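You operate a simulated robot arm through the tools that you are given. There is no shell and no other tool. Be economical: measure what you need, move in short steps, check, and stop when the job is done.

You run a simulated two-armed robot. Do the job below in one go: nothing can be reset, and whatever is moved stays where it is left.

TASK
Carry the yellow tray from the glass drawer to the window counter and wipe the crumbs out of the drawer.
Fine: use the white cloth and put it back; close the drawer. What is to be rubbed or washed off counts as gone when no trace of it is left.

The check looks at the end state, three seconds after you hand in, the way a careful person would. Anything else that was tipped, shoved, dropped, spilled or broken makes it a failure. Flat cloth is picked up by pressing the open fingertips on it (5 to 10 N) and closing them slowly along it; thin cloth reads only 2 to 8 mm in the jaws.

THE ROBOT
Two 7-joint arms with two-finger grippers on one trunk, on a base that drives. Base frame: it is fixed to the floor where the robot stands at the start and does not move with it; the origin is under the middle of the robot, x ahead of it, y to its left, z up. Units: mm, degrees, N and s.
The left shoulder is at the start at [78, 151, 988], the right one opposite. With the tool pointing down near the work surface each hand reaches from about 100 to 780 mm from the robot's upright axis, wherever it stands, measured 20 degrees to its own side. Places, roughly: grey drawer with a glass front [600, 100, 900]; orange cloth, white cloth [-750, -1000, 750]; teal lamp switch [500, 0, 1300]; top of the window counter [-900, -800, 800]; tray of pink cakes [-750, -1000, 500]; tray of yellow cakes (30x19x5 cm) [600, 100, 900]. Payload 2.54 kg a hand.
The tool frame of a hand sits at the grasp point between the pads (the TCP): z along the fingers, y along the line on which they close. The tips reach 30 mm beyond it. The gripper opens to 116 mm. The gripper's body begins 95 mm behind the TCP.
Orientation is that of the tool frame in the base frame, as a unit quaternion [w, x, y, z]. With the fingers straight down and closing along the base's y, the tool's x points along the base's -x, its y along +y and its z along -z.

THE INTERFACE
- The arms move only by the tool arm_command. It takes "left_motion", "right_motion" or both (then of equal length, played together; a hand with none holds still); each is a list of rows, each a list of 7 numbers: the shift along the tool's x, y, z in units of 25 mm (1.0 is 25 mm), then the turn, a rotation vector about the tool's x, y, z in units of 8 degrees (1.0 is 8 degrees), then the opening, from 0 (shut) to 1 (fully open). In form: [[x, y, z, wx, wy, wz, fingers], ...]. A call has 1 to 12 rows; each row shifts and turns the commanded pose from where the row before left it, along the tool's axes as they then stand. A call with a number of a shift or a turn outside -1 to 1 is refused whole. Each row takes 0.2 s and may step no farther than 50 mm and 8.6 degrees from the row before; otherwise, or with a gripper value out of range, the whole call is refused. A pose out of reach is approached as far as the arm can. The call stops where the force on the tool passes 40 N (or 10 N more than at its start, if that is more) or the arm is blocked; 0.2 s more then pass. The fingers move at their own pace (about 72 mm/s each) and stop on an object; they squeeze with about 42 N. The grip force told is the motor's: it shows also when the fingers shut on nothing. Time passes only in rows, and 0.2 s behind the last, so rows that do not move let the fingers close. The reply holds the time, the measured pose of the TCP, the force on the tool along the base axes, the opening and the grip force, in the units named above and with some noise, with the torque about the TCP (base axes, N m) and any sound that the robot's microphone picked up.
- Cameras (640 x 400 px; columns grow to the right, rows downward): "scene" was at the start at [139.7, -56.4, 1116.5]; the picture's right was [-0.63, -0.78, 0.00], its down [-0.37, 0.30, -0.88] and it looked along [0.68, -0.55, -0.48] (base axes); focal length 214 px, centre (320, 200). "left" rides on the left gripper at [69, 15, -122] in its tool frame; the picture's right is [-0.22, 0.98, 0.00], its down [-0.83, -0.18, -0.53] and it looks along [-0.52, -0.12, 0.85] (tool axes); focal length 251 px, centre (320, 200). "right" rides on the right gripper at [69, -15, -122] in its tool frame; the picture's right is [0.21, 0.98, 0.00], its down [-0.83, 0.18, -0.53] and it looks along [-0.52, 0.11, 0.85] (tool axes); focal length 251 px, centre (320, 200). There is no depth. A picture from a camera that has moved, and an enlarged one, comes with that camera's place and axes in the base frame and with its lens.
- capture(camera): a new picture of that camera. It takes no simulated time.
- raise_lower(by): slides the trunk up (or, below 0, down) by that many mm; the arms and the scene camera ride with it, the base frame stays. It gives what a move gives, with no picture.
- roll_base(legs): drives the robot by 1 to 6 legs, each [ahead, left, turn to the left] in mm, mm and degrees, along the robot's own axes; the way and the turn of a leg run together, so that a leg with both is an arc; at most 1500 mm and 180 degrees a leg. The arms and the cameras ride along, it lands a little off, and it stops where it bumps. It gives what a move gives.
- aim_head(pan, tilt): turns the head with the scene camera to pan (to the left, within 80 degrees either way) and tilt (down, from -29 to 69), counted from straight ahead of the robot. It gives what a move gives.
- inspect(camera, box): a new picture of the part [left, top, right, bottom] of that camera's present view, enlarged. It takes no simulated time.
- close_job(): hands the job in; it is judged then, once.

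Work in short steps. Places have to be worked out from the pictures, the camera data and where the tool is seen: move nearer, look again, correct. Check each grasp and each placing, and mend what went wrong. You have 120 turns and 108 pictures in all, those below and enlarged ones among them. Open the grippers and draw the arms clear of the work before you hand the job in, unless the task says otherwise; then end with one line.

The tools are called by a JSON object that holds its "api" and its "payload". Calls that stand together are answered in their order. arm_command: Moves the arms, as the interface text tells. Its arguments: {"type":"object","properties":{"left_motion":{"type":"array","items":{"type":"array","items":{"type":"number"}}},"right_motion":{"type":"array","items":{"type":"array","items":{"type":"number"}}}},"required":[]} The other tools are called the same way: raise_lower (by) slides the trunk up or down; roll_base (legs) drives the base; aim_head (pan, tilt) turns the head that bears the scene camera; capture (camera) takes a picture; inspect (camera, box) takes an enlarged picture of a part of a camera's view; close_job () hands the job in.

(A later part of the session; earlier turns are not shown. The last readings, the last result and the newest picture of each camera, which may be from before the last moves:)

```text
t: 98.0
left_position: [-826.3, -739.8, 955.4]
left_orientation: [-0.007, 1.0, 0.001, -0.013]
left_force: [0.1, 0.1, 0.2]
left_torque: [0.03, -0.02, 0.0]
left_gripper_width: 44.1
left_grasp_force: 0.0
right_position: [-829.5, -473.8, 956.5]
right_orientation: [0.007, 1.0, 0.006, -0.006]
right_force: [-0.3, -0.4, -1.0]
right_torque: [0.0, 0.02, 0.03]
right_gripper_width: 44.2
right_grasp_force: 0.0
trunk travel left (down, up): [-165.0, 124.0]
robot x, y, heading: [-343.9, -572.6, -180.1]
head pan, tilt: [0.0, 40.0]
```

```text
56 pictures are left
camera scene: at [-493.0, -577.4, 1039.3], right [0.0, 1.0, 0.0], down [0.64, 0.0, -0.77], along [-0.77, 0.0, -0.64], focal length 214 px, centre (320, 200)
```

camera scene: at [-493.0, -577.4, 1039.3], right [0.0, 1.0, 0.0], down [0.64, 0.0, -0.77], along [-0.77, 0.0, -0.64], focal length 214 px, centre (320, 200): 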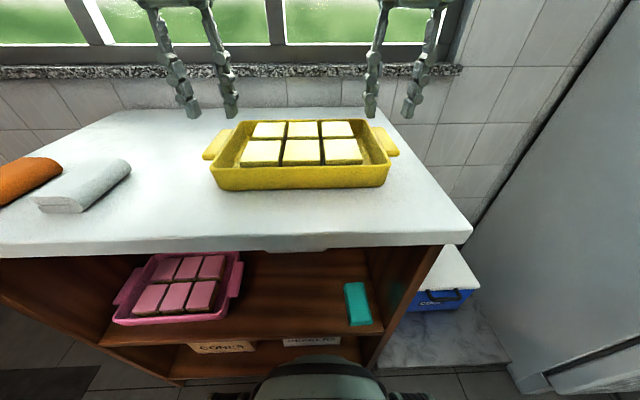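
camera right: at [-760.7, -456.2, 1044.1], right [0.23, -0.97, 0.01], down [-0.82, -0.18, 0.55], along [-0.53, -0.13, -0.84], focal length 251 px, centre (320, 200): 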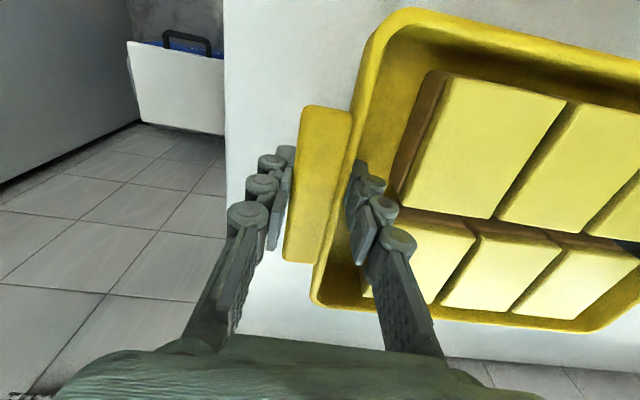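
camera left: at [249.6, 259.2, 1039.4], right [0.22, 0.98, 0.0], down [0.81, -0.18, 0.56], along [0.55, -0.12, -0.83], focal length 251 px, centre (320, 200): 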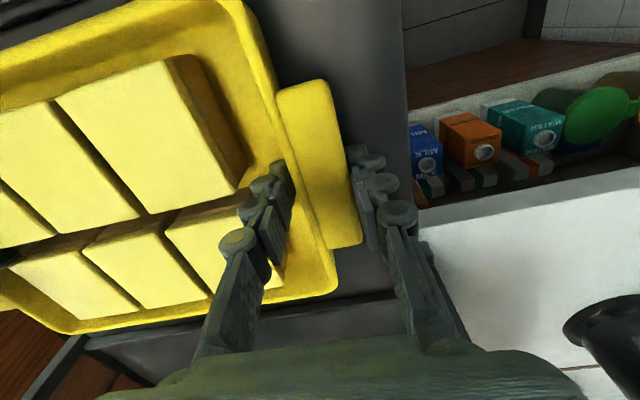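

The tray stands flat with cakes intact. White cloth pad centre ≈(-737,-906), roughly 80×90 mm; I raise the trunk 60 mm and sidestep so the right hand comes above it.

{"api": "raise_lower", "payload": {"by": 60}}

{"api": "roll_base", "payload": {"legs": [[-95, 0, 0], [0, 433, 0]]}}

{"api": "capture", "payload": {"camera": "scene"}}

{"api": "capture", "payload": {"camera": "right"}}

```text
t: 99.0
left_position: [-827.8, -740.8, 1016.2]
left_orientation: [-0.005, 1.0, 0.001, -0.012]
left_force: [-0.3, -0.3, -0.2]
left_torque: [-0.01, 0.01, -0.02]
left_gripper_width: 43.9
left_grasp_force: 0.0
right_position: [-829.6, -473.6, 1014.7]
right_orientation: [0.007, 1.0, 0.005, -0.006]
right_force: [-1.3, 0.1, 0.2]
right_torque: [0.04, -0.02, -0.03]
right_gripper_width: 44.0
right_grasp_force: 0.0
trunk travel left (down, up): [-225.0, 64.0]
robot x, y, heading: [-344.0, -578.4, -179.7]
head pan, tilt: [0.0, 40.0]
```

```text
t: 104.5
left_position: [-731.2, -1180.1, 1015.1]
left_orientation: [-0.006, 1.0, 0.0, -0.014]
left_force: [-0.1, -0.9, -0.3]
left_torque: [0.01, -0.02, 0.0]
left_gripper_width: 43.9
left_grasp_force: 0.0
right_position: [-733.9, -913.6, 1014.3]
right_orientation: [0.007, 1.0, 0.005, -0.008]
right_force: [0.7, 0.3, -0.1]
right_torque: [0.0, -0.03, -0.01]
right_gripper_width: 43.9
right_grasp_force: 0.0
trunk travel left (down, up): [-225.0, 64.0]
robot x, y, heading: [-244.7, -1016.3, -179.9]
head pan, tilt: [0.0, 40.0]
```

```text
55 pictures are left
camera scene: at [-397.5, -1017.4, 1099.3], right [0.0, 1.0, 0.0], down [0.64, 0.0, -0.77], along [-0.77, 0.0, -0.64], focal length 214 px, centre (320, 200)
```

scene: 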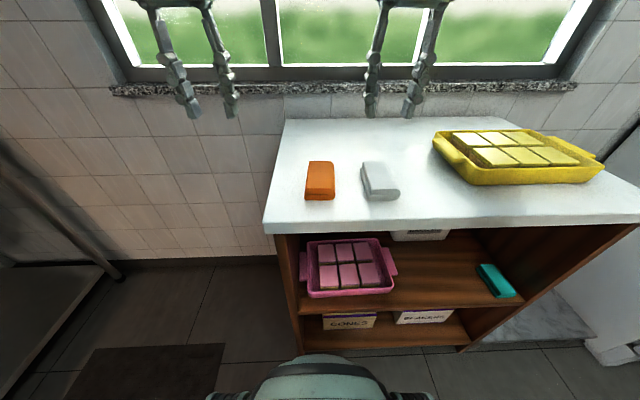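

```text
54 pictures are left
camera right: at [-664.2, -895.2, 1136.7], right [0.22, -0.97, 0.01], down [-0.82, -0.18, 0.55], along [-0.53, -0.13, -0.84], focal length 251 px, centre (320, 200)
```

right: 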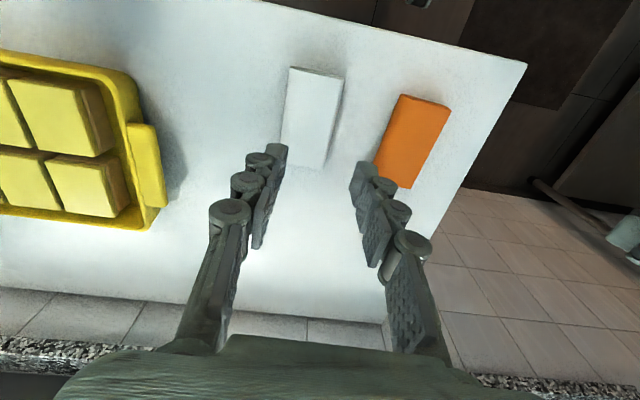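

The pad is centred near (-735,-906), 60 mm across y, 86 mm along x. I open wide, correct 8 mm sideways, and descend to z≈915 to check.

{"api": "arm_command", "payload": {"right_motion": [[0, -0.3, 0, 0, 0, 0, 0.85], [0, 0, 1, 0, 0, 0, 0.85], [0, 0, 1, 0, 0, 0, 0.85], [0, 0, 1, 0, 0, 0, 0.85], [0, 0, 1, 0, 0, 0, 0.85]]}}

{"api": "capture", "payload": {"camera": "right"}}

{"api": "inspect", "payload": {"camera": "scene", "box": [290, 80, 450, 230]}}

```text
t: 105.7
left_position: [-730.5, -1179.5, 1016.8]
left_orientation: [-0.006, 1.0, -0.001, -0.013]
left_force: [-0.3, 0.1, 0.0]
left_torque: [0.02, 0.01, -0.03]
left_gripper_width: 44.2
left_grasp_force: 0.1
right_position: [-734.7, -906.6, 914.7]
right_orientation: [0.007, 1.0, 0.005, -0.007]
right_force: [0.5, -0.9, -0.7]
right_torque: [0.04, -0.04, 0.03]
right_gripper_width: 98.6
right_grasp_force: 0.0
trunk travel left (down, up): [-225.0, 64.0]
robot x, y, heading: [-244.6, -1017.5, -179.9]
head pan, tilt: [0.0, 40.0]
```

```text
53 pictures are left
camera right: at [-665.6, -888.8, 1036.7], right [0.22, -0.97, 0.01], down [-0.82, -0.18, 0.55], along [-0.53, -0.13, -0.84], focal length 251 px, centre (320, 200)
```

right: 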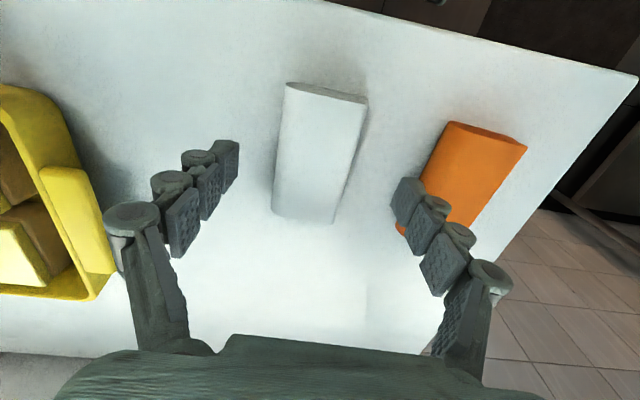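

```text
2.67 times, centred on (370, 155) of scene
camera zoom: at [-397.6, -1017.3, 1099.3], right [0.0, 1.0, 0.0], down [0.64, 0.0, -0.77], along [-0.77, 0.0, -0.64], focal length 572 px, centre (187, 320)
```

zoom: 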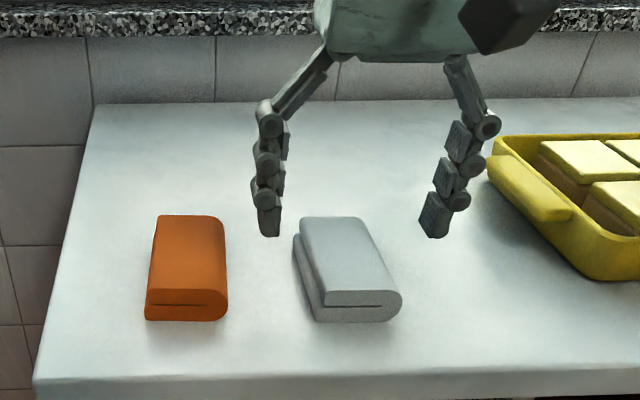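

A folded cloth about 55 mm wide, centred at (-740,-902), with 58 mm of free gap to the orange one. I set the jaws to 75 mm, centre, and descend to TCP z≈887.

{"api": "arm_command", "payload": {"right_motion": [[-0.2, -0.18, 0, 0, 0, 0, 0.65], [0, 0, 0, 0, 0, 0, 0.65], [0, 0, 0.5, 0, 0, 0, 0.65], [0, 0, 0.4, 0, 0, 0, 0.65], [0, 0, 0.2, 0, 0, 0, 0.65]]}}

{"api": "capture", "payload": {"camera": "right"}}

{"api": "inspect", "payload": {"camera": "scene", "box": [310, 120, 430, 210]}}

```text
t: 106.8
left_position: [-732.1, -1179.2, 1015.6]
left_orientation: [-0.006, 1.0, 0.0, -0.013]
left_force: [0.5, 0.2, -0.1]
left_torque: [0.02, 0.0, 0.02]
left_gripper_width: 44.1
left_grasp_force: 0.1
right_position: [-740.7, -904.4, 888.1]
right_orientation: [0.007, 1.0, 0.004, -0.007]
right_force: [0.5, 0.6, 0.6]
right_torque: [0.0, 0.04, 0.0]
right_gripper_width: 75.4
right_grasp_force: 0.0
trunk travel left (down, up): [-225.0, 64.0]
robot x, y, heading: [-245.1, -1016.4, -180.2]
head pan, tilt: [0.0, 40.0]
```

```text
51 pictures are left
camera right: at [-670.9, -885.1, 1009.1], right [0.22, -0.97, 0.01], down [-0.82, -0.18, 0.55], along [-0.53, -0.13, -0.84], focal length 251 px, centre (320, 200)
```

right: 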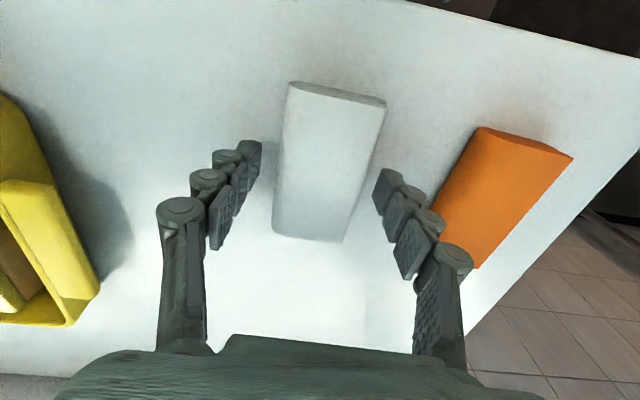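

```text
4.44 times, centred on (370, 165) of scene
camera zoom: at [-397.5, -1017.3, 1099.3], right [0.0, 1.0, 0.0], down [0.64, 0.0, -0.77], along [-0.77, 0.0, -0.64], focal length 953 px, centre (98, 356)
```

zoom: 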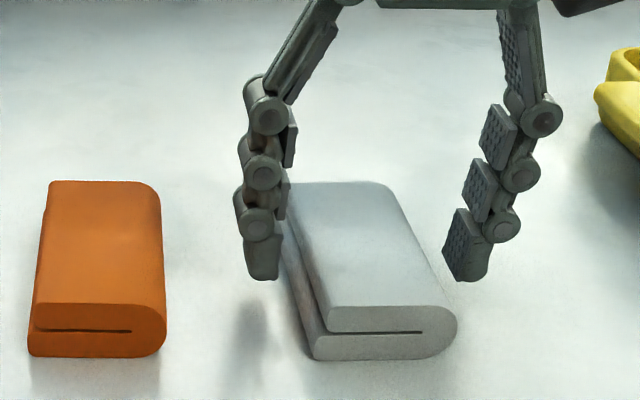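

The fingers straddle the cloth. I lower 3 mm more to catch both layers and close slowly.

{"api": "arm_command", "payload": {"right_motion": [[0, 0, 0.12, 0, 0, 0, 0.6], [0, 0, 0, 0, 0, 0, 0.5], [0, 0, 0, 0, 0, 0, 0.4], [0, 0, 0, 0, 0, 0, 0.3], [0, 0, 0, 0, 0, 0, 0.2], [0, 0, 0, 0, 0, 0, 0.1], [0, 0, 0, 0, 0, 0, 0], [0, 0, 0, 0, 0, 0, 0]]}}

{"api": "capture", "payload": {"camera": "right"}}

```text
t: 108.7
left_position: [-730.6, -1180.7, 1016.1]
left_orientation: [-0.006, 1.0, -0.001, -0.012]
left_force: [1.7, 0.5, -0.4]
left_torque: [-0.02, 0.02, 0.0]
left_gripper_width: 44.2
left_grasp_force: 0.1
right_position: [-741.4, -904.1, 885.7]
right_orientation: [0.008, 1.0, 0.004, -0.006]
right_force: [-0.5, -0.8, 5.0]
right_torque: [0.08, 0.0, 0.03]
right_gripper_width: 54.3
right_grasp_force: 42.0
trunk travel left (down, up): [-225.0, 64.0]
robot x, y, heading: [-248.4, -1023.0, -179.9]
head pan, tilt: [0.0, 40.0]
```

```text
49 pictures are left
camera right: at [-670.7, -885.1, 1006.5], right [0.22, -0.97, 0.01], down [-0.82, -0.18, 0.55], along [-0.53, -0.13, -0.84], focal length 251 px, centre (320, 200)
```

right: 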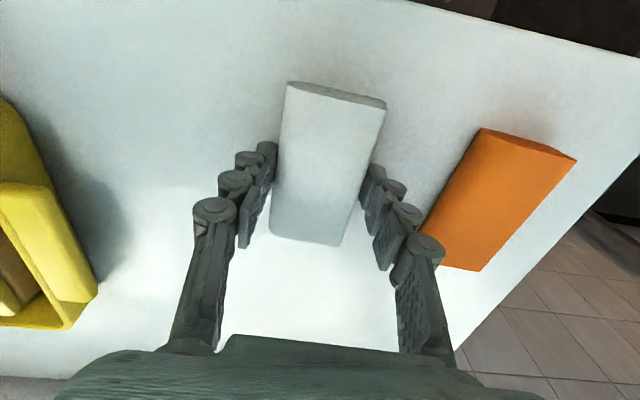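

The pad is held at 54 mm. I lift it 100 mm and check.

{"api": "arm_command", "payload": {"right_motion": [[0, 0, -0.5, 0, 0, 0, 0], [0, 0, -0.8, 0, 0, 0, 0], [0, 0, -1, 0, 0, 0, 0], [0, 0, -1, 0, 0, 0, 0], [0, 0, -1, 0, 0, 0, 0]]}}

{"api": "inspect", "payload": {"camera": "scene", "box": [290, 50, 450, 210]}}

```text
t: 109.8
left_position: [-731.7, -1179.0, 1015.7]
left_orientation: [-0.006, 1.0, -0.001, -0.013]
left_force: [0.8, 0.0, -0.2]
left_torque: [-0.03, 0.02, -0.03]
left_gripper_width: 44.2
left_grasp_force: 0.1
right_position: [-739.7, -901.8, 992.9]
right_orientation: [0.007, 1.0, 0.005, -0.006]
right_force: [-0.2, -0.8, 0.1]
right_torque: [0.0, 0.02, 0.03]
right_gripper_width: 54.7
right_grasp_force: 41.9
trunk travel left (down, up): [-225.0, 64.0]
robot x, y, heading: [-249.9, -1016.4, -180.0]
head pan, tilt: [0.0, 40.0]
```

```text
2.50 times, centred on (370, 130) of scene
camera zoom: at [-397.3, -1017.4, 1099.3], right [0.0, 1.0, 0.0], down [0.64, 0.0, -0.77], along [-0.77, 0.0, -0.64], focal length 536 px, centre (195, 375)
```

zoom: 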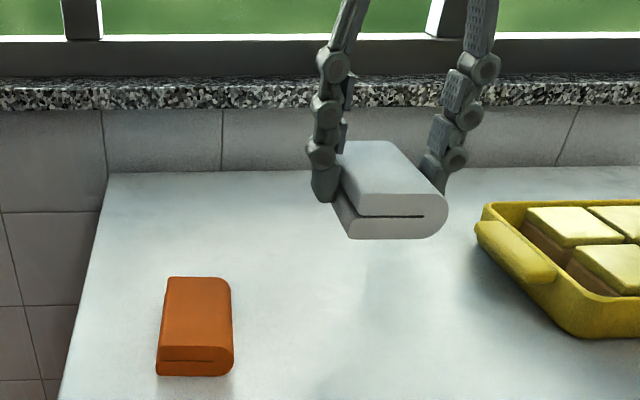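

The cloth is firmly held, its underside protruding. I raise the trunk 60, back off, turn round to the left and sidestep back to the drawer.

{"api": "raise_lower", "payload": {"by": 60}}

{"api": "roll_base", "payload": {"legs": [[-80, 0, 0], [0, 0, 90], [0, 0, 90]]}}

{"api": "roll_base", "payload": {"legs": [[0, 500, 0], [0, 300, 0]]}}

{"api": "aim_head", "payload": {"pan": 25, "tilt": 35}}

{"api": "capture", "payload": {"camera": "scene"}}

```text
t: 110.8
left_position: [-731.5, -1180.4, 1074.9]
left_orientation: [-0.007, 1.0, 0.0, -0.012]
left_force: [0.9, 0.9, -0.5]
left_torque: [0.0, 0.02, 0.0]
left_gripper_width: 44.1
left_grasp_force: 0.1
right_position: [-739.8, -902.3, 1052.5]
right_orientation: [0.006, 1.0, 0.005, -0.007]
right_force: [0.4, 0.2, -0.8]
right_torque: [0.01, -0.02, -0.02]
right_gripper_width: 54.5
right_grasp_force: 41.9
trunk travel left (down, up): [-285.0, 4.0]
robot x, y, heading: [-246.0, -1018.0, -180.0]
head pan, tilt: [0.0, 40.0]
```

```text
t: 119.8
left_position: [319.9, -855.3, 1075.7]
left_orientation: [0.013, -0.001, 1.0, -0.006]
left_force: [0.9, 0.2, -0.2]
left_torque: [-0.01, 0.0, -0.01]
left_gripper_width: 43.9
left_grasp_force: 0.0
right_position: [328.8, -1134.0, 1052.4]
right_orientation: [0.007, -0.005, 1.0, 0.007]
right_force: [0.3, 1.0, -0.1]
right_torque: [0.01, -0.02, 0.05]
right_gripper_width: 54.4
right_grasp_force: 42.3
trunk travel left (down, up): [-285.0, 4.0]
robot x, y, heading: [-165.7, -1017.7, 0.2]
head pan, tilt: [0.0, 40.0]
```

```text
t: 128.2
left_position: [323.2, -59.1, 1076.3]
left_orientation: [0.013, 0.003, 1.0, -0.005]
left_force: [-0.2, -0.3, -0.1]
left_torque: [0.0, 0.03, -0.01]
left_gripper_width: 44.2
left_grasp_force: 0.1
right_position: [329.5, -337.0, 1051.6]
right_orientation: [0.007, -0.002, 1.0, 0.006]
right_force: [0.3, 0.1, -0.2]
right_torque: [0.0, 0.03, 0.01]
right_gripper_width: 54.5
right_grasp_force: 42.4
trunk travel left (down, up): [-285.0, 4.0]
robot x, y, heading: [-164.4, -219.6, -0.4]
head pan, tilt: [0.0, 40.0]
```

```text
t: 129.0
left_position: [321.9, -59.8, 1075.7]
left_orientation: [0.013, 0.002, 1.0, -0.006]
left_force: [-0.3, -0.1, -0.2]
left_torque: [0.01, 0.0, 0.02]
left_gripper_width: 44.1
left_grasp_force: 0.0
right_position: [329.2, -338.1, 1053.1]
right_orientation: [0.007, -0.003, 1.0, 0.006]
right_force: [0.5, -0.4, -0.2]
right_torque: [0.01, 0.05, 0.02]
right_gripper_width: 54.6
right_grasp_force: 42.3
trunk travel left (down, up): [-285.0, 4.0]
robot x, y, heading: [-164.3, -215.6, -0.2]
head pan, tilt: [25.0, 35.0]
```

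```text
47 pictures are left
camera scene: at [-15.5, -182.0, 1166.8], right [0.42, -0.91, 0.0], down [-0.52, -0.24, -0.82], along [0.74, 0.34, -0.57], focal length 214 px, centre (320, 200)
```

scene: 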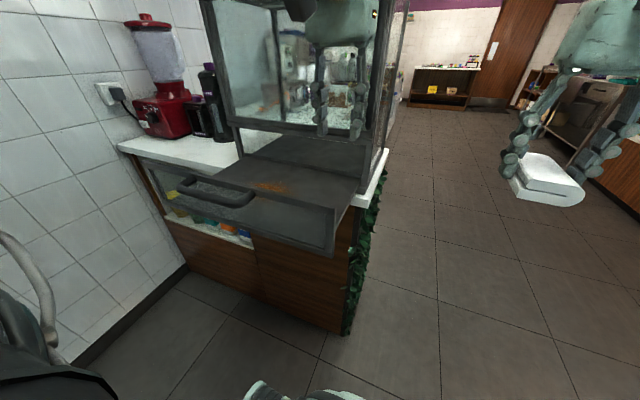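

A brownish crumb patch shows on the drawer floor. I enlarge to locate it.

{"api": "inspect", "payload": {"camera": "scene", "box": [170, 120, 390, 260]}}

```text
2.86 times, centred on (280, 190) of scene
camera zoom: at [-15.5, -182.0, 1166.8], right [0.42, -0.91, 0.0], down [-0.52, -0.24, -0.82], along [0.74, 0.34, -0.57], focal length 613 px, centre (434, 229)
```

zoom: 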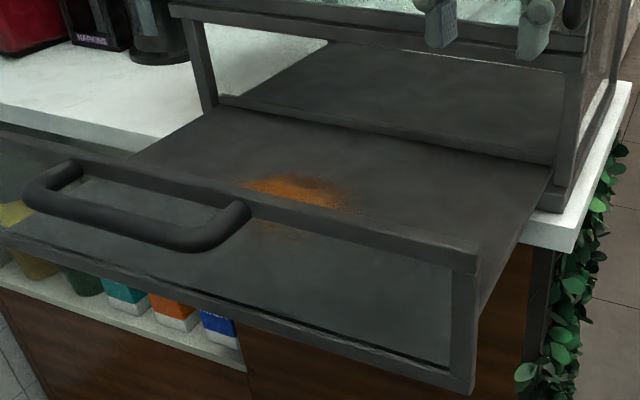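

The patch is about x 285–378, y 60–175. I sidestep 300 mm left so the right hand comes over the drawer, then look with both wrist cameras.

{"api": "roll_base", "payload": {"legs": [[0, 320, 0]]}}

{"api": "capture", "payload": {"camera": "left"}}

{"api": "capture", "payload": {"camera": "right"}}

```text
t: 132.7
left_position: [322.9, 258.6, 1075.2]
left_orientation: [0.013, 0.001, 1.0, -0.006]
left_force: [1.0, 0.0, 0.7]
left_torque: [0.0, -0.04, 0.0]
left_gripper_width: 44.0
left_grasp_force: 0.0
right_position: [330.1, -20.2, 1052.1]
right_orientation: [0.008, -0.003, 1.0, 0.007]
right_force: [-0.7, -0.3, -0.8]
right_torque: [0.03, 0.01, -0.01]
right_gripper_width: 54.4
right_grasp_force: 41.9
trunk travel left (down, up): [-285.0, 4.0]
robot x, y, heading: [-162.6, 99.9, -0.2]
head pan, tilt: [25.0, 35.0]
```

```text
45 pictures are left
camera left: at [251.7, 276.2, 1194.7], right [0.22, 0.98, -0.01], down [0.81, -0.18, 0.56], along [0.54, -0.13, -0.83], focal length 251 px, centre (320, 200)
```

left: 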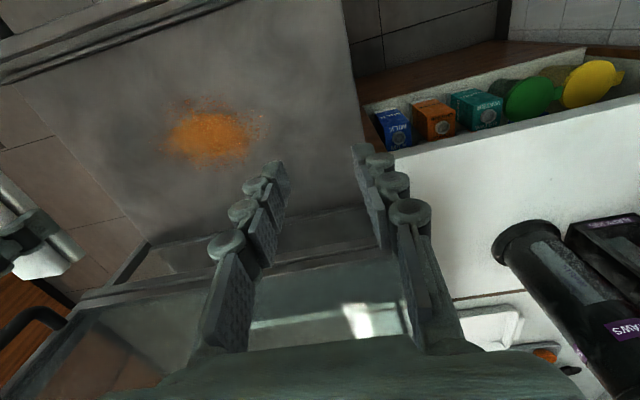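

```text
44 pictures are left
camera right: at [259.3, -36.9, 1173.9], right [-0.22, 0.98, 0.01], down [0.82, 0.18, 0.55], along [0.53, 0.13, -0.84], focal length 251 px, centre (320, 200)
```

right: 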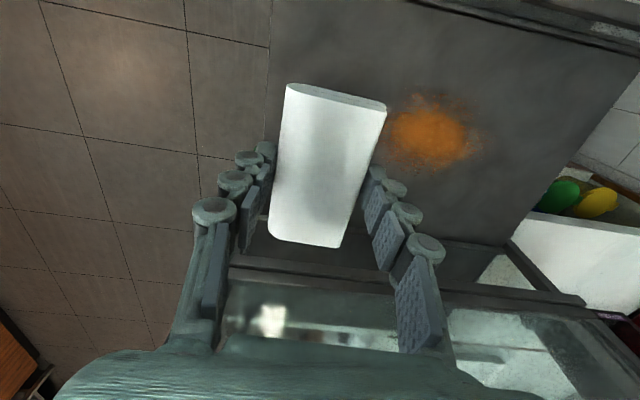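

Both cameras agree: patch centred (323,117), spanning x 280–372, y 40–188. I sidestep 150 mm left so the right arm works straight ahead.

{"api": "roll_base", "payload": {"legs": [[0, 150, 0]]}}

```text
t: 134.8
left_position: [324.8, 408.9, 1076.2]
left_orientation: [0.013, 0.003, 1.0, -0.006]
left_force: [-0.5, -0.6, -0.1]
left_torque: [0.02, 0.02, 0.01]
left_gripper_width: 43.8
left_grasp_force: 0.0
right_position: [330.3, 131.6, 1053.1]
right_orientation: [0.007, -0.004, 1.0, 0.007]
right_force: [0.6, 0.9, -0.2]
right_torque: [0.02, 0.02, 0.01]
right_gripper_width: 54.3
right_grasp_force: 42.0
trunk travel left (down, up): [-285.0, 4.0]
robot x, y, heading: [-161.8, 249.0, -0.1]
head pan, tilt: [25.0, 35.0]
```

I move to y≈200 and descend to just above the floor, then in small rows until light contact.

{"api": "arm_command", "payload": {"right_motion": [[0.2, 1, 0.5, 0, 0, 0, 0], [0, 1, 1, 0, 0, 0, 0], [0, 0.7, 1, 0, 0, 0, 0], [0, 0, 1, 0, 0, 0, 0], [0, 0, 1, 0, 0, 0, 0], [0, 0, 0.5, 0, 0, 0, 0], [0, 0, 0.1, 0, 0, 0, 0], [0, 0, 0.1, 0, 0, 0, 0]]}}

```text
t: 136.6
left_position: [325.0, 409.2, 1075.7]
left_orientation: [0.012, 0.002, 1.0, -0.006]
left_force: [0.4, -0.5, -1.5]
left_torque: [0.01, -0.01, -0.01]
left_gripper_width: 44.2
left_grasp_force: 0.0
right_position: [328.0, 200.0, 923.7]
right_orientation: [0.007, -0.004, 1.0, 0.007]
right_force: [-0.6, -0.4, 0.1]
right_torque: [-0.02, -0.02, -0.02]
right_gripper_width: 54.6
right_grasp_force: 41.8
trunk travel left (down, up): [-285.0, 4.0]
robot x, y, heading: [-161.4, 253.4, -0.3]
head pan, tilt: [25.0, 35.0]
```

No contact yet at z=924; I go down in 2.5 mm rows.

{"api": "arm_command", "payload": {"right_motion": [[0, 0, 0.1, 0, 0, 0, 0], [0, 0, 0.1, 0, 0, 0, 0], [0, 0, 0.1, 0, 0, 0, 0]]}}

{"api": "inspect", "payload": {"camera": "scene", "box": [240, 120, 520, 300]}}

```text
t: 137.4
left_position: [322.0, 407.7, 1078.5]
left_orientation: [0.013, 0.003, 1.0, -0.006]
left_force: [0.6, -0.5, -0.1]
left_torque: [0.02, -0.02, 0.01]
left_gripper_width: 43.9
left_grasp_force: 0.0
right_position: [327.9, 199.7, 920.4]
right_orientation: [0.012, -0.002, 1.0, 0.009]
right_force: [2.0, -2.6, 35.6]
right_torque: [-0.58, 0.51, -0.01]
right_gripper_width: 54.6
right_grasp_force: 42.0
trunk travel left (down, up): [-285.0, 4.0]
robot x, y, heading: [-161.6, 247.4, -0.1]
head pan, tilt: [25.0, 35.0]
```

```text
2.22 times, centred on (380, 210) of scene
camera zoom: at [-16.0, 286.4, 1167.8], right [0.42, -0.91, 0.0], down [-0.52, -0.24, -0.82], along [0.75, 0.34, -0.57], focal length 477 px, centre (187, 178)
```

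zoom: 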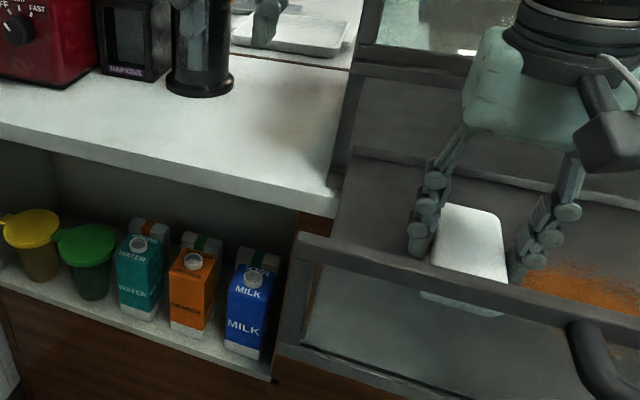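

Contact at z≈921 with 36 N; I ease 3 mm and stroke along -y to y≈30.

{"api": "arm_command", "payload": {"right_motion": [[0, 0, -0.11, 0, 0, 0, 0], [0, -0.7, 0, 0, 0, 0, 0], [0, -0.7, 0, 0, 0, 0, 0], [0, -0.7, 0, 0, 0, 0, 0], [0, -0.7, 0, 0, 0, 0, 0], [0, -0.7, 0, 0, 0, 0, 0], [0, -0.7, 0, 0, 0, 0, 0], [0, -0.7, 0, 0, 0, 0, 0], [0, -0.7, 0, 0, 0, 0, 0], [0, -0.7, 0, 0, 0, 0, 0], [0, -0.5, 0, 0, 0, 0, 0]]}}

{"api": "inspect", "payload": {"camera": "scene", "box": [320, 120, 600, 300]}}

```text
t: 139.8
left_position: [321.0, 410.9, 1077.3]
left_orientation: [0.014, 0.002, 1.0, -0.008]
left_force: [-0.7, -0.5, 0.7]
left_torque: [-0.03, -0.02, 0.02]
left_gripper_width: 44.0
left_grasp_force: 0.1
right_position: [327.2, 30.9, 920.8]
right_orientation: [0.011, -0.003, 1.0, 0.006]
right_force: [-1.3, 14.4, 35.3]
right_torque: [0.55, 0.14, -0.16]
right_gripper_width: 54.6
right_grasp_force: 41.8
trunk travel left (down, up): [-285.0, 4.0]
robot x, y, heading: [-162.8, 249.1, -0.2]
head pan, tilt: [25.0, 35.0]
```

```text
2.22 times, centred on (460, 210) of scene
camera zoom: at [-16.3, 288.7, 1167.3], right [0.42, -0.91, 0.0], down [-0.52, -0.24, -0.82], along [0.75, 0.34, -0.57], focal length 477 px, centre (9, 178)
```

zoom: 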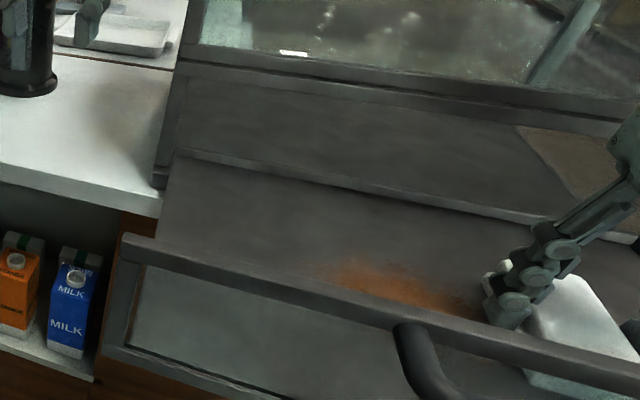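

The patch fades with each pass. I continue: return stroke at x≈350, then one at x≈303.

{"api": "arm_command", "payload": {"right_motion": [[-0.5, 0, -0.03, 0, 0, 0, 0], [-0.5, 0, 0, 0, 0, 0, 0], [0, 0.8, 0, 0, 0, 0, 0], [0, 0.8, 0, 0, 0, 0, 0], [0, 0.8, 0, 0, 0, 0, 0], [0, 0.8, 0, 0, 0, 0, 0], [0, 0.8, 0, 0, 0, 0, 0], [0, 0.8, 0, 0, 0, 0, 0], [0, 0.8, 0, 0, 0, 0, 0], [0, 0.8, 0, 0, 0, 0, 0], [0, 0.5, 0, 0, 0, 0, 0]]}}

{"api": "arm_command", "payload": {"right_motion": [[1, 0, 0, 0, 0, 0, 0], [0.9, 0, 0, 0, 0, 0, 0], [0, -0.8, 0, 0, 0, 0, 0], [0, -0.8, 0, 0, 0, 0, 0], [0, -0.8, 0, 0, 0, 0, 0], [0, -0.8, 0, 0, 0, 0, 0], [0, -0.8, 0, 0, 0, 0, 0], [0, -0.8, 0, 0, 0, 0, 0], [0, -0.8, 0, 0, 0, 0, 0], [0, -0.8, 0, 0, 0, 0, 0], [0, -0.6, 0, 0, 0, 0, 0]]}}

{"api": "inspect", "payload": {"camera": "scene", "box": [320, 120, 600, 300]}}

```text
t: 142.2
left_position: [322.3, 407.2, 1076.6]
left_orientation: [0.014, 0.003, 1.0, -0.005]
left_force: [-0.2, 0.5, 0.7]
left_torque: [-0.02, 0.04, -0.01]
left_gripper_width: 44.1
left_grasp_force: 0.0
right_position: [350.9, 198.8, 920.4]
right_orientation: [0.007, -0.001, 1.0, 0.008]
right_force: [1.0, -3.0, 8.5]
right_torque: [-0.38, -0.12, 0.04]
right_gripper_width: 54.1
right_grasp_force: 42.6
trunk travel left (down, up): [-285.0, 4.0]
robot x, y, heading: [-161.3, 249.3, -0.3]
head pan, tilt: [25.0, 35.0]
```

```text
t: 144.6
left_position: [322.3, 410.3, 1075.2]
left_orientation: [0.014, 0.002, 1.0, -0.008]
left_force: [0.7, 0.0, -0.2]
left_torque: [-0.01, 0.0, 0.0]
left_gripper_width: 44.0
left_grasp_force: 0.0
right_position: [304.3, 29.3, 919.9]
right_orientation: [0.009, -0.002, 1.0, 0.008]
right_force: [-0.4, 11.0, 31.4]
right_torque: [0.33, 0.2, -0.17]
right_gripper_width: 54.5
right_grasp_force: 42.0
trunk travel left (down, up): [-285.0, 4.0]
robot x, y, heading: [-160.8, 252.9, -0.1]
head pan, tilt: [25.0, 35.0]
```

```text
2.22 times, centred on (460, 210) of scene
camera zoom: at [-15.9, 288.5, 1167.3], right [0.42, -0.91, 0.0], down [-0.52, -0.24, -0.82], along [0.75, 0.34, -0.57], focal length 477 px, centre (9, 178)
```

zoom: 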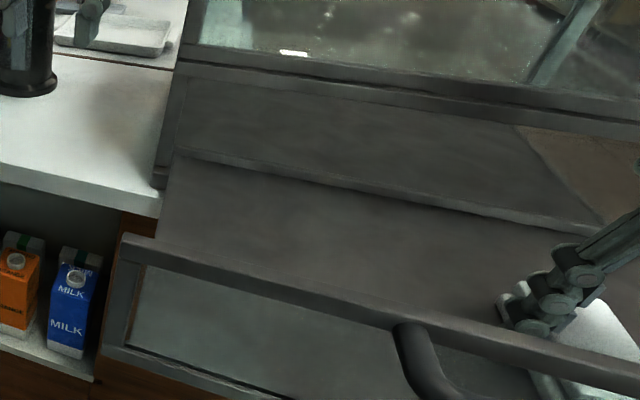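

It looks clean. I add one pass along each edge (x≈288 and x≈362) to catch stray grains.

{"api": "arm_command", "payload": {"right_motion": [[0.6, -0.4, 0, 0, 0, 0, 0], [0, 0.8, 0, 0, 0, 0, 0], [0, 0.8, 0, 0, 0, 0, 0], [0, 0.8, 0, 0, 0, 0, 0], [0, 0.8, 0, 0, 0, 0, 0], [0, 0.8, 0, 0, 0, 0, 0], [0, 0.8, 0, 0, 0, 0, 0], [0, 0.8, 0, 0, 0, 0, 0], [0, 0.8, 0, 0, 0, 0, 0], [0, 0.9, 0, 0, 0, 0, 0]]}}

{"api": "arm_command", "payload": {"right_motion": [[-1, 0, 0, 0, 0, 0, 0], [-1, 0, 0, 0, 0, 0, 0], [-0.9, 0, 0.02, 0, 0, 0, 0], [0, -0.8, 0.03, 0, 0, 0, 0], [0, -0.9, 0, 0, 0, 0, 0], [0, -0.9, 0, 0, 0, 0, 0], [0, -0.9, 0, 0, 0, 0, 0], [0, -0.9, 0, 0, 0, 0, 0], [0, -0.9, 0, 0, 0, 0, 0], [0, -0.9, 0, 0, 0, 0, 0], [0, -0.9, 0, 0, 0, 0, 0], [0, -0.4, 0, 0, 0, 0, 0]]}}

{"api": "arm_command", "payload": {"right_motion": [[0, 0, -0.5, 0, 0, 0, 0], [0, 0, -1, 0, 0, 0, 0], [0, 0, -1, 0, 0, 0, 0], [0, 0, -1, 0, 0, 0, 0], [0, 0, -1, 0, 0, 0, 0], [0, 0, -0.8, 0, 0, 0, 0]]}}

{"api": "capture", "payload": {"camera": "right"}}

{"api": "inspect", "payload": {"camera": "scene", "box": [360, 140, 580, 290]}}

```text
t: 146.8
left_position: [318.7, 397.1, 1082.0]
left_orientation: [0.015, 0.005, 1.0, -0.001]
left_force: [0.1, -0.4, -0.2]
left_torque: [0.0, 0.02, 0.02]
left_gripper_width: 44.3
left_grasp_force: 0.1
right_position: [290.1, 180.7, 927.4]
right_orientation: [0.015, 0.011, 1.0, 0.012]
right_force: [0.1, -0.1, 0.1]
right_torque: [-0.03, 0.01, 0.04]
right_gripper_width: 54.0
right_grasp_force: 41.9
trunk travel left (down, up): [-285.0, 4.0]
robot x, y, heading: [-162.8, 243.1, -0.5]
head pan, tilt: [25.0, 35.0]
```

```text
t: 149.4
left_position: [322.6, 409.8, 1077.4]
left_orientation: [0.014, 0.003, 1.0, -0.007]
left_force: [0.3, 0.1, 0.5]
left_torque: [-0.03, 0.01, 0.03]
left_gripper_width: 44.1
left_grasp_force: 0.1
right_position: [362.4, 14.9, 918.8]
right_orientation: [0.01, -0.002, 1.0, 0.007]
right_force: [0.4, 12.4, 28.6]
right_torque: [0.28, 0.13, -0.06]
right_gripper_width: 54.7
right_grasp_force: 42.2
trunk travel left (down, up): [-285.0, 4.0]
robot x, y, heading: [-163.5, 251.7, -0.2]
head pan, tilt: [25.0, 35.0]
```

```text
t: 150.8
left_position: [325.1, 409.5, 1076.1]
left_orientation: [0.013, 0.003, 1.0, -0.006]
left_force: [0.3, 0.0, 0.2]
left_torque: [-0.02, 0.01, 0.02]
left_gripper_width: 44.0
left_grasp_force: 0.2
right_position: [362.3, 10.4, 1049.1]
right_orientation: [0.007, -0.002, 1.0, 0.006]
right_force: [0.0, 0.2, -0.6]
right_torque: [0.02, 0.02, 0.02]
right_gripper_width: 54.6
right_grasp_force: 41.6
trunk travel left (down, up): [-285.0, 4.0]
robot x, y, heading: [-161.0, 249.7, -0.2]
head pan, tilt: [25.0, 35.0]
```

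```text
40 pictures are left
camera right: at [290.4, -6.4, 1169.9], right [-0.22, 0.98, 0.01], down [0.82, 0.18, 0.55], along [0.53, 0.13, -0.84], focal length 251 px, centre (320, 200)
```

right: 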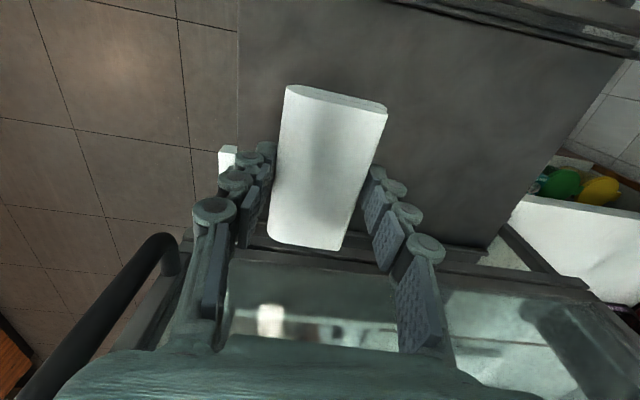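

```text
2.67 times, centred on (470, 215) of scene
camera zoom: at [-14.0, 286.4, 1166.8], right [0.42, -0.91, 0.0], down [-0.52, -0.24, -0.82], along [0.74, 0.34, -0.57], focal length 572 px, centre (-80, 160)
```

zoom: 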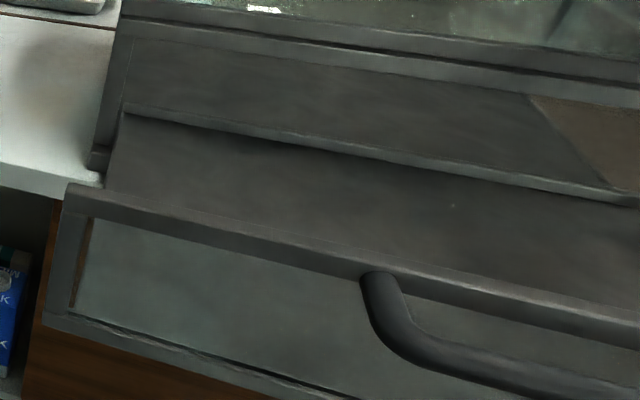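

Clean apart from one tiny light speck; I enlarge that spot and the rest of the floor with both cameras.

{"api": "inspect", "payload": {"camera": "scene", "box": [480, 190, 580, 250]}}

{"api": "inspect", "payload": {"camera": "right", "box": [360, 20, 600, 250]}}

```text
6.40 times, centred on (530, 220) of scene
camera zoom: at [-14.0, 286.4, 1166.8], right [0.42, -0.91, 0.0], down [-0.52, -0.24, -0.82], along [0.74, 0.34, -0.57], focal length 1373 px, centre (-1024, 72)
```

zoom: 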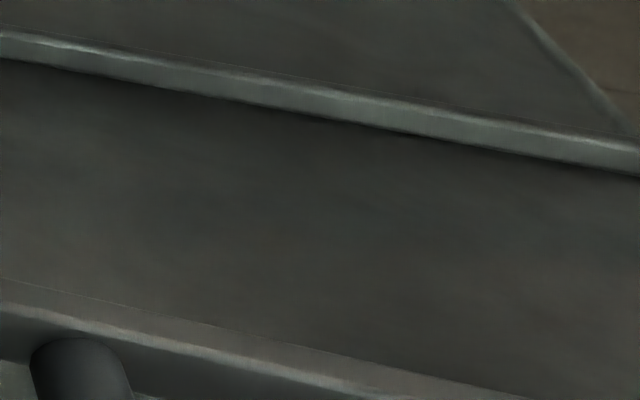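

```text
1.74 times, centred on (480, 135) of right
camera zoom: at [290.4, -6.4, 1169.9], right [-0.22, 0.98, 0.01], down [0.82, 0.18, 0.55], along [0.53, 0.13, -0.84], focal length 437 px, centre (42, 313)
```

zoom: 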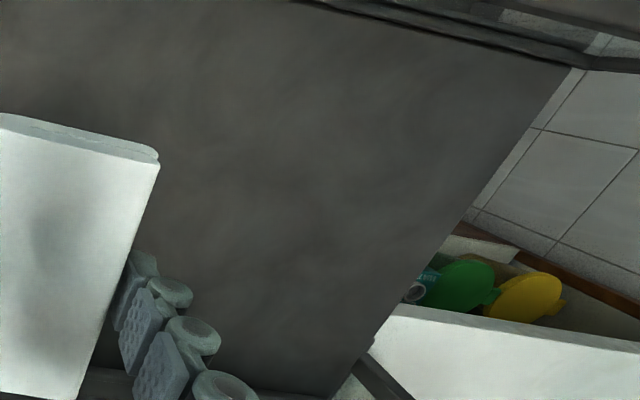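

The floor is clean, no trace. Next I close the drawer with the free left hand: I move the base back and to the right so that hand can push the bar squarely.

{"api": "roll_base", "payload": {"legs": [[0, -310, 0], [-67, 0, 0]]}}

{"api": "aim_head", "payload": {"pan": 15, "tilt": 35}}

{"api": "capture", "payload": {"camera": "scene"}}

```text
t: 154.9
left_position: [255.8, 97.2, 1075.9]
left_orientation: [0.013, 0.003, 1.0, -0.005]
left_force: [0.1, 0.5, -0.1]
left_torque: [0.01, -0.05, 0.03]
left_gripper_width: 44.1
left_grasp_force: 0.1
right_position: [294.4, -300.2, 1048.3]
right_orientation: [0.007, -0.003, 1.0, 0.008]
right_force: [0.6, -0.3, 0.3]
right_torque: [0.01, -0.05, 0.01]
right_gripper_width: 54.4
right_grasp_force: 42.0
trunk travel left (down, up): [-285.0, 4.0]
robot x, y, heading: [-231.7, -63.7, -0.0]
head pan, tilt: [25.0, 35.0]
```

```text
t: 155.7
left_position: [255.9, 97.8, 1074.8]
left_orientation: [0.013, 0.001, 1.0, -0.006]
left_force: [-0.4, -1.1, 0.0]
left_torque: [0.0, -0.03, -0.03]
left_gripper_width: 44.1
left_grasp_force: 0.1
right_position: [295.4, -299.4, 1048.6]
right_orientation: [0.006, -0.002, 1.0, 0.008]
right_force: [-0.1, 0.0, -0.1]
right_torque: [0.01, 0.01, 0.01]
right_gripper_width: 54.5
right_grasp_force: 41.9
trunk travel left (down, up): [-285.0, 4.0]
robot x, y, heading: [-228.0, -63.8, -0.4]
head pan, tilt: [15.0, 35.0]
```

```text
36 pictures are left
camera scene: at [-75.6, -38.6, 1166.8], right [0.26, -0.97, 0.0], down [-0.55, -0.15, -0.82], along [0.79, 0.21, -0.57], focal length 214 px, centre (320, 200)
```

scene: 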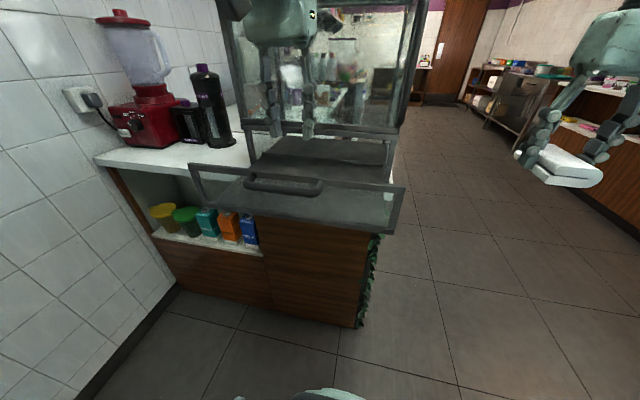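

The drawer is clean; its bar is now around x≈200–212. I retract the left hand to x≈140, close the fingers and lower it in front of the bar.

{"api": "arm_command", "payload": {"left_motion": [[1, 0.2, 0, 0, 0, 0, 0], [1, 0.2, 0, 0, 0, 0, 0], [1, 0.2, 0, 0, 0, 0, 0], [1, 0, 0, 0, 0, 0, 0], [0.7, 0, 0, 0, 0, 0, 0], [0, 0, 1, 0, 0, 0, 0], [0, 0, 1, 0, 0, 0, 0], [0, 0, 1, 0, 0, 0, 0], [0, 0, 1, 0, 0, 0, 0], [0, 0, 0.6, 0, 0, 0, 0]]}}

{"api": "capture", "payload": {"camera": "scene"}}

```text
t: 157.9
left_position: [142.6, 111.9, 957.7]
left_orientation: [0.013, 0.002, 1.0, -0.006]
left_force: [0.5, 0.5, 0.2]
left_torque: [-0.02, -0.01, 0.01]
left_gripper_width: 0.2
left_grasp_force: 28.0
right_position: [295.5, -300.2, 1048.1]
right_orientation: [0.008, -0.003, 1.0, 0.006]
right_force: [0.3, 0.1, -0.8]
right_torque: [0.0, 0.01, -0.01]
right_gripper_width: 54.6
right_grasp_force: 42.1
trunk travel left (down, up): [-285.0, 4.0]
robot x, y, heading: [-226.3, -63.6, -0.3]
head pan, tilt: [15.0, 35.0]
```

```text
35 pictures are left
camera scene: at [-75.6, -38.6, 1166.8], right [0.26, -0.97, 0.0], down [-0.55, -0.15, -0.82], along [0.79, 0.21, -0.57], focal length 214 px, centre (320, 200)
```

scene: 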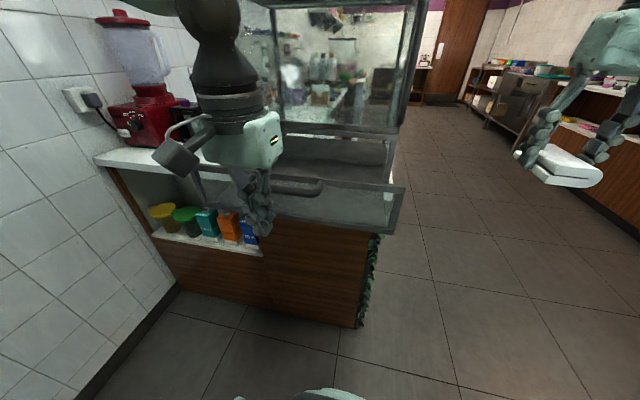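

The closed fingers are in front of the bar. I push forward.

{"api": "arm_command", "payload": {"left_motion": [[-1, 0, 0, 0, 0, 0, 0], [-1, 0, 0, 0, 0, 0, 0], [-1, 0, 0, 0, 0, 0, 0], [-1, 0, 0, 0, 0, 0, 0], [-1, 0, 0, 0, 0, 0, 0], [-1, 0, 0, 0, 0, 0, 0], [-1, 0, 0, 0, 0, 0, 0]]}}

{"api": "capture", "payload": {"camera": "scene"}}

```text
t: 159.5
left_position: [317.5, 111.7, 962.4]
left_orientation: [0.013, 0.002, 1.0, -0.006]
left_force: [0.7, -0.5, -0.1]
left_torque: [-0.01, -0.01, 0.02]
left_gripper_width: 0.0
left_grasp_force: 28.9
right_position: [295.5, -300.8, 1048.5]
right_orientation: [0.006, -0.003, 1.0, 0.007]
right_force: [0.1, 0.1, -1.3]
right_torque: [-0.01, 0.0, 0.0]
right_gripper_width: 54.6
right_grasp_force: 42.3
trunk travel left (down, up): [-285.0, 4.0]
robot x, y, heading: [-227.4, -65.8, -0.3]
head pan, tilt: [15.0, 35.0]
```

```text
34 pictures are left
camera scene: at [-75.1, -38.6, 1166.8], right [0.26, -0.97, 0.0], down [-0.56, -0.15, -0.82], along [0.79, 0.21, -0.57], focal length 214 px, centre (320, 200)
```

scene: 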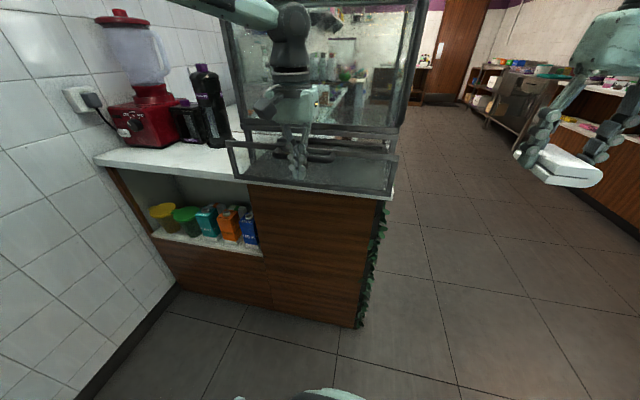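

The drawer is going in smoothly. I push the last ~100 mm until it stops.

{"api": "arm_command", "payload": {"left_motion": [[-1, 0, 0, 0, 0, 0, 0], [-1, 0, 0, 0, 0, 0, 0], [-1, 0, 0, 0, 0, 0, 0], [-0.6, 0, 0, 0, 0, 0, 0], [-0.4, 0, 0, 0, 0, 0, 0], [-0.3, 0, 0, 0, 0, 0, 0], [-0.3, 0, 0, 0, 0, 0, 0]]}}

{"api": "inspect", "payload": {"camera": "scene", "box": [200, 70, 440, 230]}}

```text
t: 161.0
left_position: [402.8, 120.0, 963.5]
left_orientation: [0.008, 0.008, 1.0, -0.01]
left_force: [-14.2, -2.4, 1.3]
left_torque: [-0.14, -0.16, 0.03]
left_gripper_width: 0.0
left_grasp_force: 29.0
left hand out of reach, approached as far as the arm can: row 4, 5, 6, 7
right_position: [292.7, -299.4, 1048.3]
right_orientation: [0.008, -0.003, 1.0, 0.007]
right_force: [-0.6, 0.0, 0.3]
right_torque: [-0.03, 0.0, -0.01]
right_gripper_width: 54.6
right_grasp_force: 41.4
trunk travel left (down, up): [-285.0, 4.0]
robot x, y, heading: [-231.7, -63.9, -0.2]
head pan, tilt: [15.0, 35.0]
stopped in row 7 (left hand): the force on the tool passed its limit at 43 N (the readings are from after the stop); the commanded pose is now the measured one
```

```text
2.50 times, centred on (320, 150) of scene
camera zoom: at [-77.8, -38.7, 1167.2], right [0.26, -0.97, 0.0], down [-0.55, -0.15, -0.82], along [0.79, 0.21, -0.57], focal length 536 px, centre (320, 325)
```

zoom: 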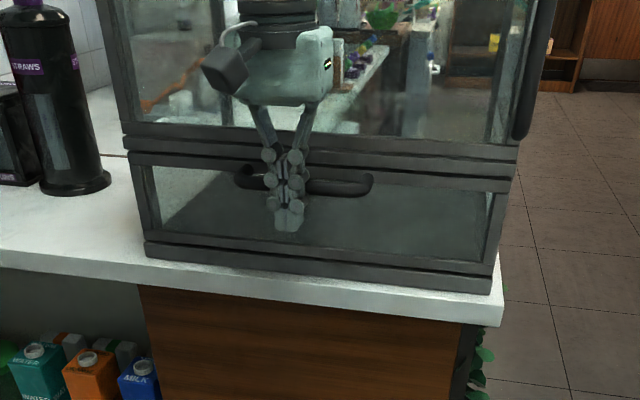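

It stopped at 43 N, possibly fully shut. I withdraw the hand 75 mm and inspect the gap.

{"api": "arm_command", "payload": {"left_motion": [[1, 0, 0, 0, 0, 0, 0], [1, 0, 0, 0, 0, 0, 0], [1, 0, 0, 0, 0, 0, 0], [1, 0, -1, 0, 0, 0, 0], [1, 0, -1, 0, 0, 0, 0], [1, 0, -1, 0, 0, 0, 0], [0, 0, -1, 0, 0, 0, 0]]}}

{"api": "inspect", "payload": {"camera": "scene", "box": [220, 110, 420, 220]}}

{"api": "capture", "payload": {"camera": "right"}}

```text
t: 162.6
left_position: [255.5, 124.9, 1059.0]
left_orientation: [0.007, 0.006, 1.0, -0.009]
left_force: [0.5, -0.9, -0.5]
left_torque: [-0.01, 0.01, -0.02]
left_gripper_width: 0.0
left_grasp_force: 28.6
right_position: [295.3, -301.3, 1048.4]
right_orientation: [0.007, -0.002, 1.0, 0.008]
right_force: [1.4, -0.1, -0.2]
right_torque: [-0.01, 0.0, 0.0]
right_gripper_width: 54.6
right_grasp_force: 41.6
trunk travel left (down, up): [-285.0, 4.0]
robot x, y, heading: [-226.4, -63.8, 0.2]
head pan, tilt: [15.0, 35.0]
```

```text
3.20 times, centred on (320, 165) of scene
camera zoom: at [-76.2, -39.1, 1166.8], right [0.26, -0.97, 0.0], down [-0.55, -0.15, -0.82], along [0.79, 0.21, -0.57], focal length 686 px, centre (320, 312)
```

zoom: 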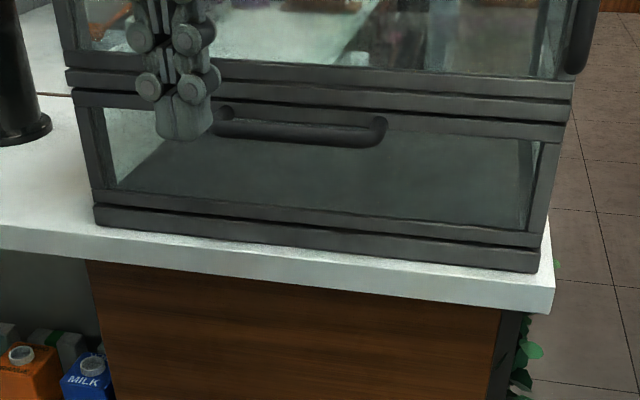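

```text
31 pictures are left
camera right: at [223.0, -317.5, 1169.6], right [-0.22, 0.98, 0.01], down [0.82, 0.18, 0.55], along [0.53, 0.13, -0.84], focal length 251 px, centre (320, 200)
```

right: 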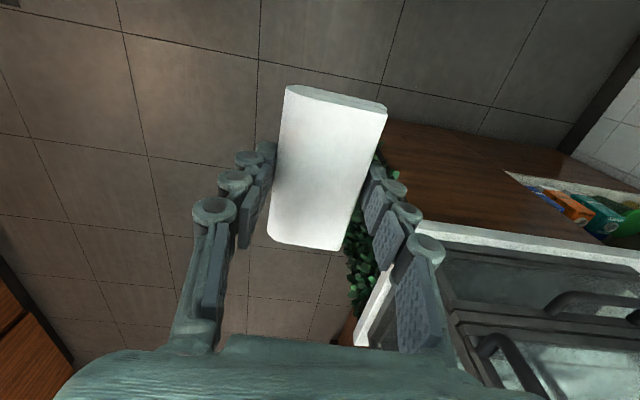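

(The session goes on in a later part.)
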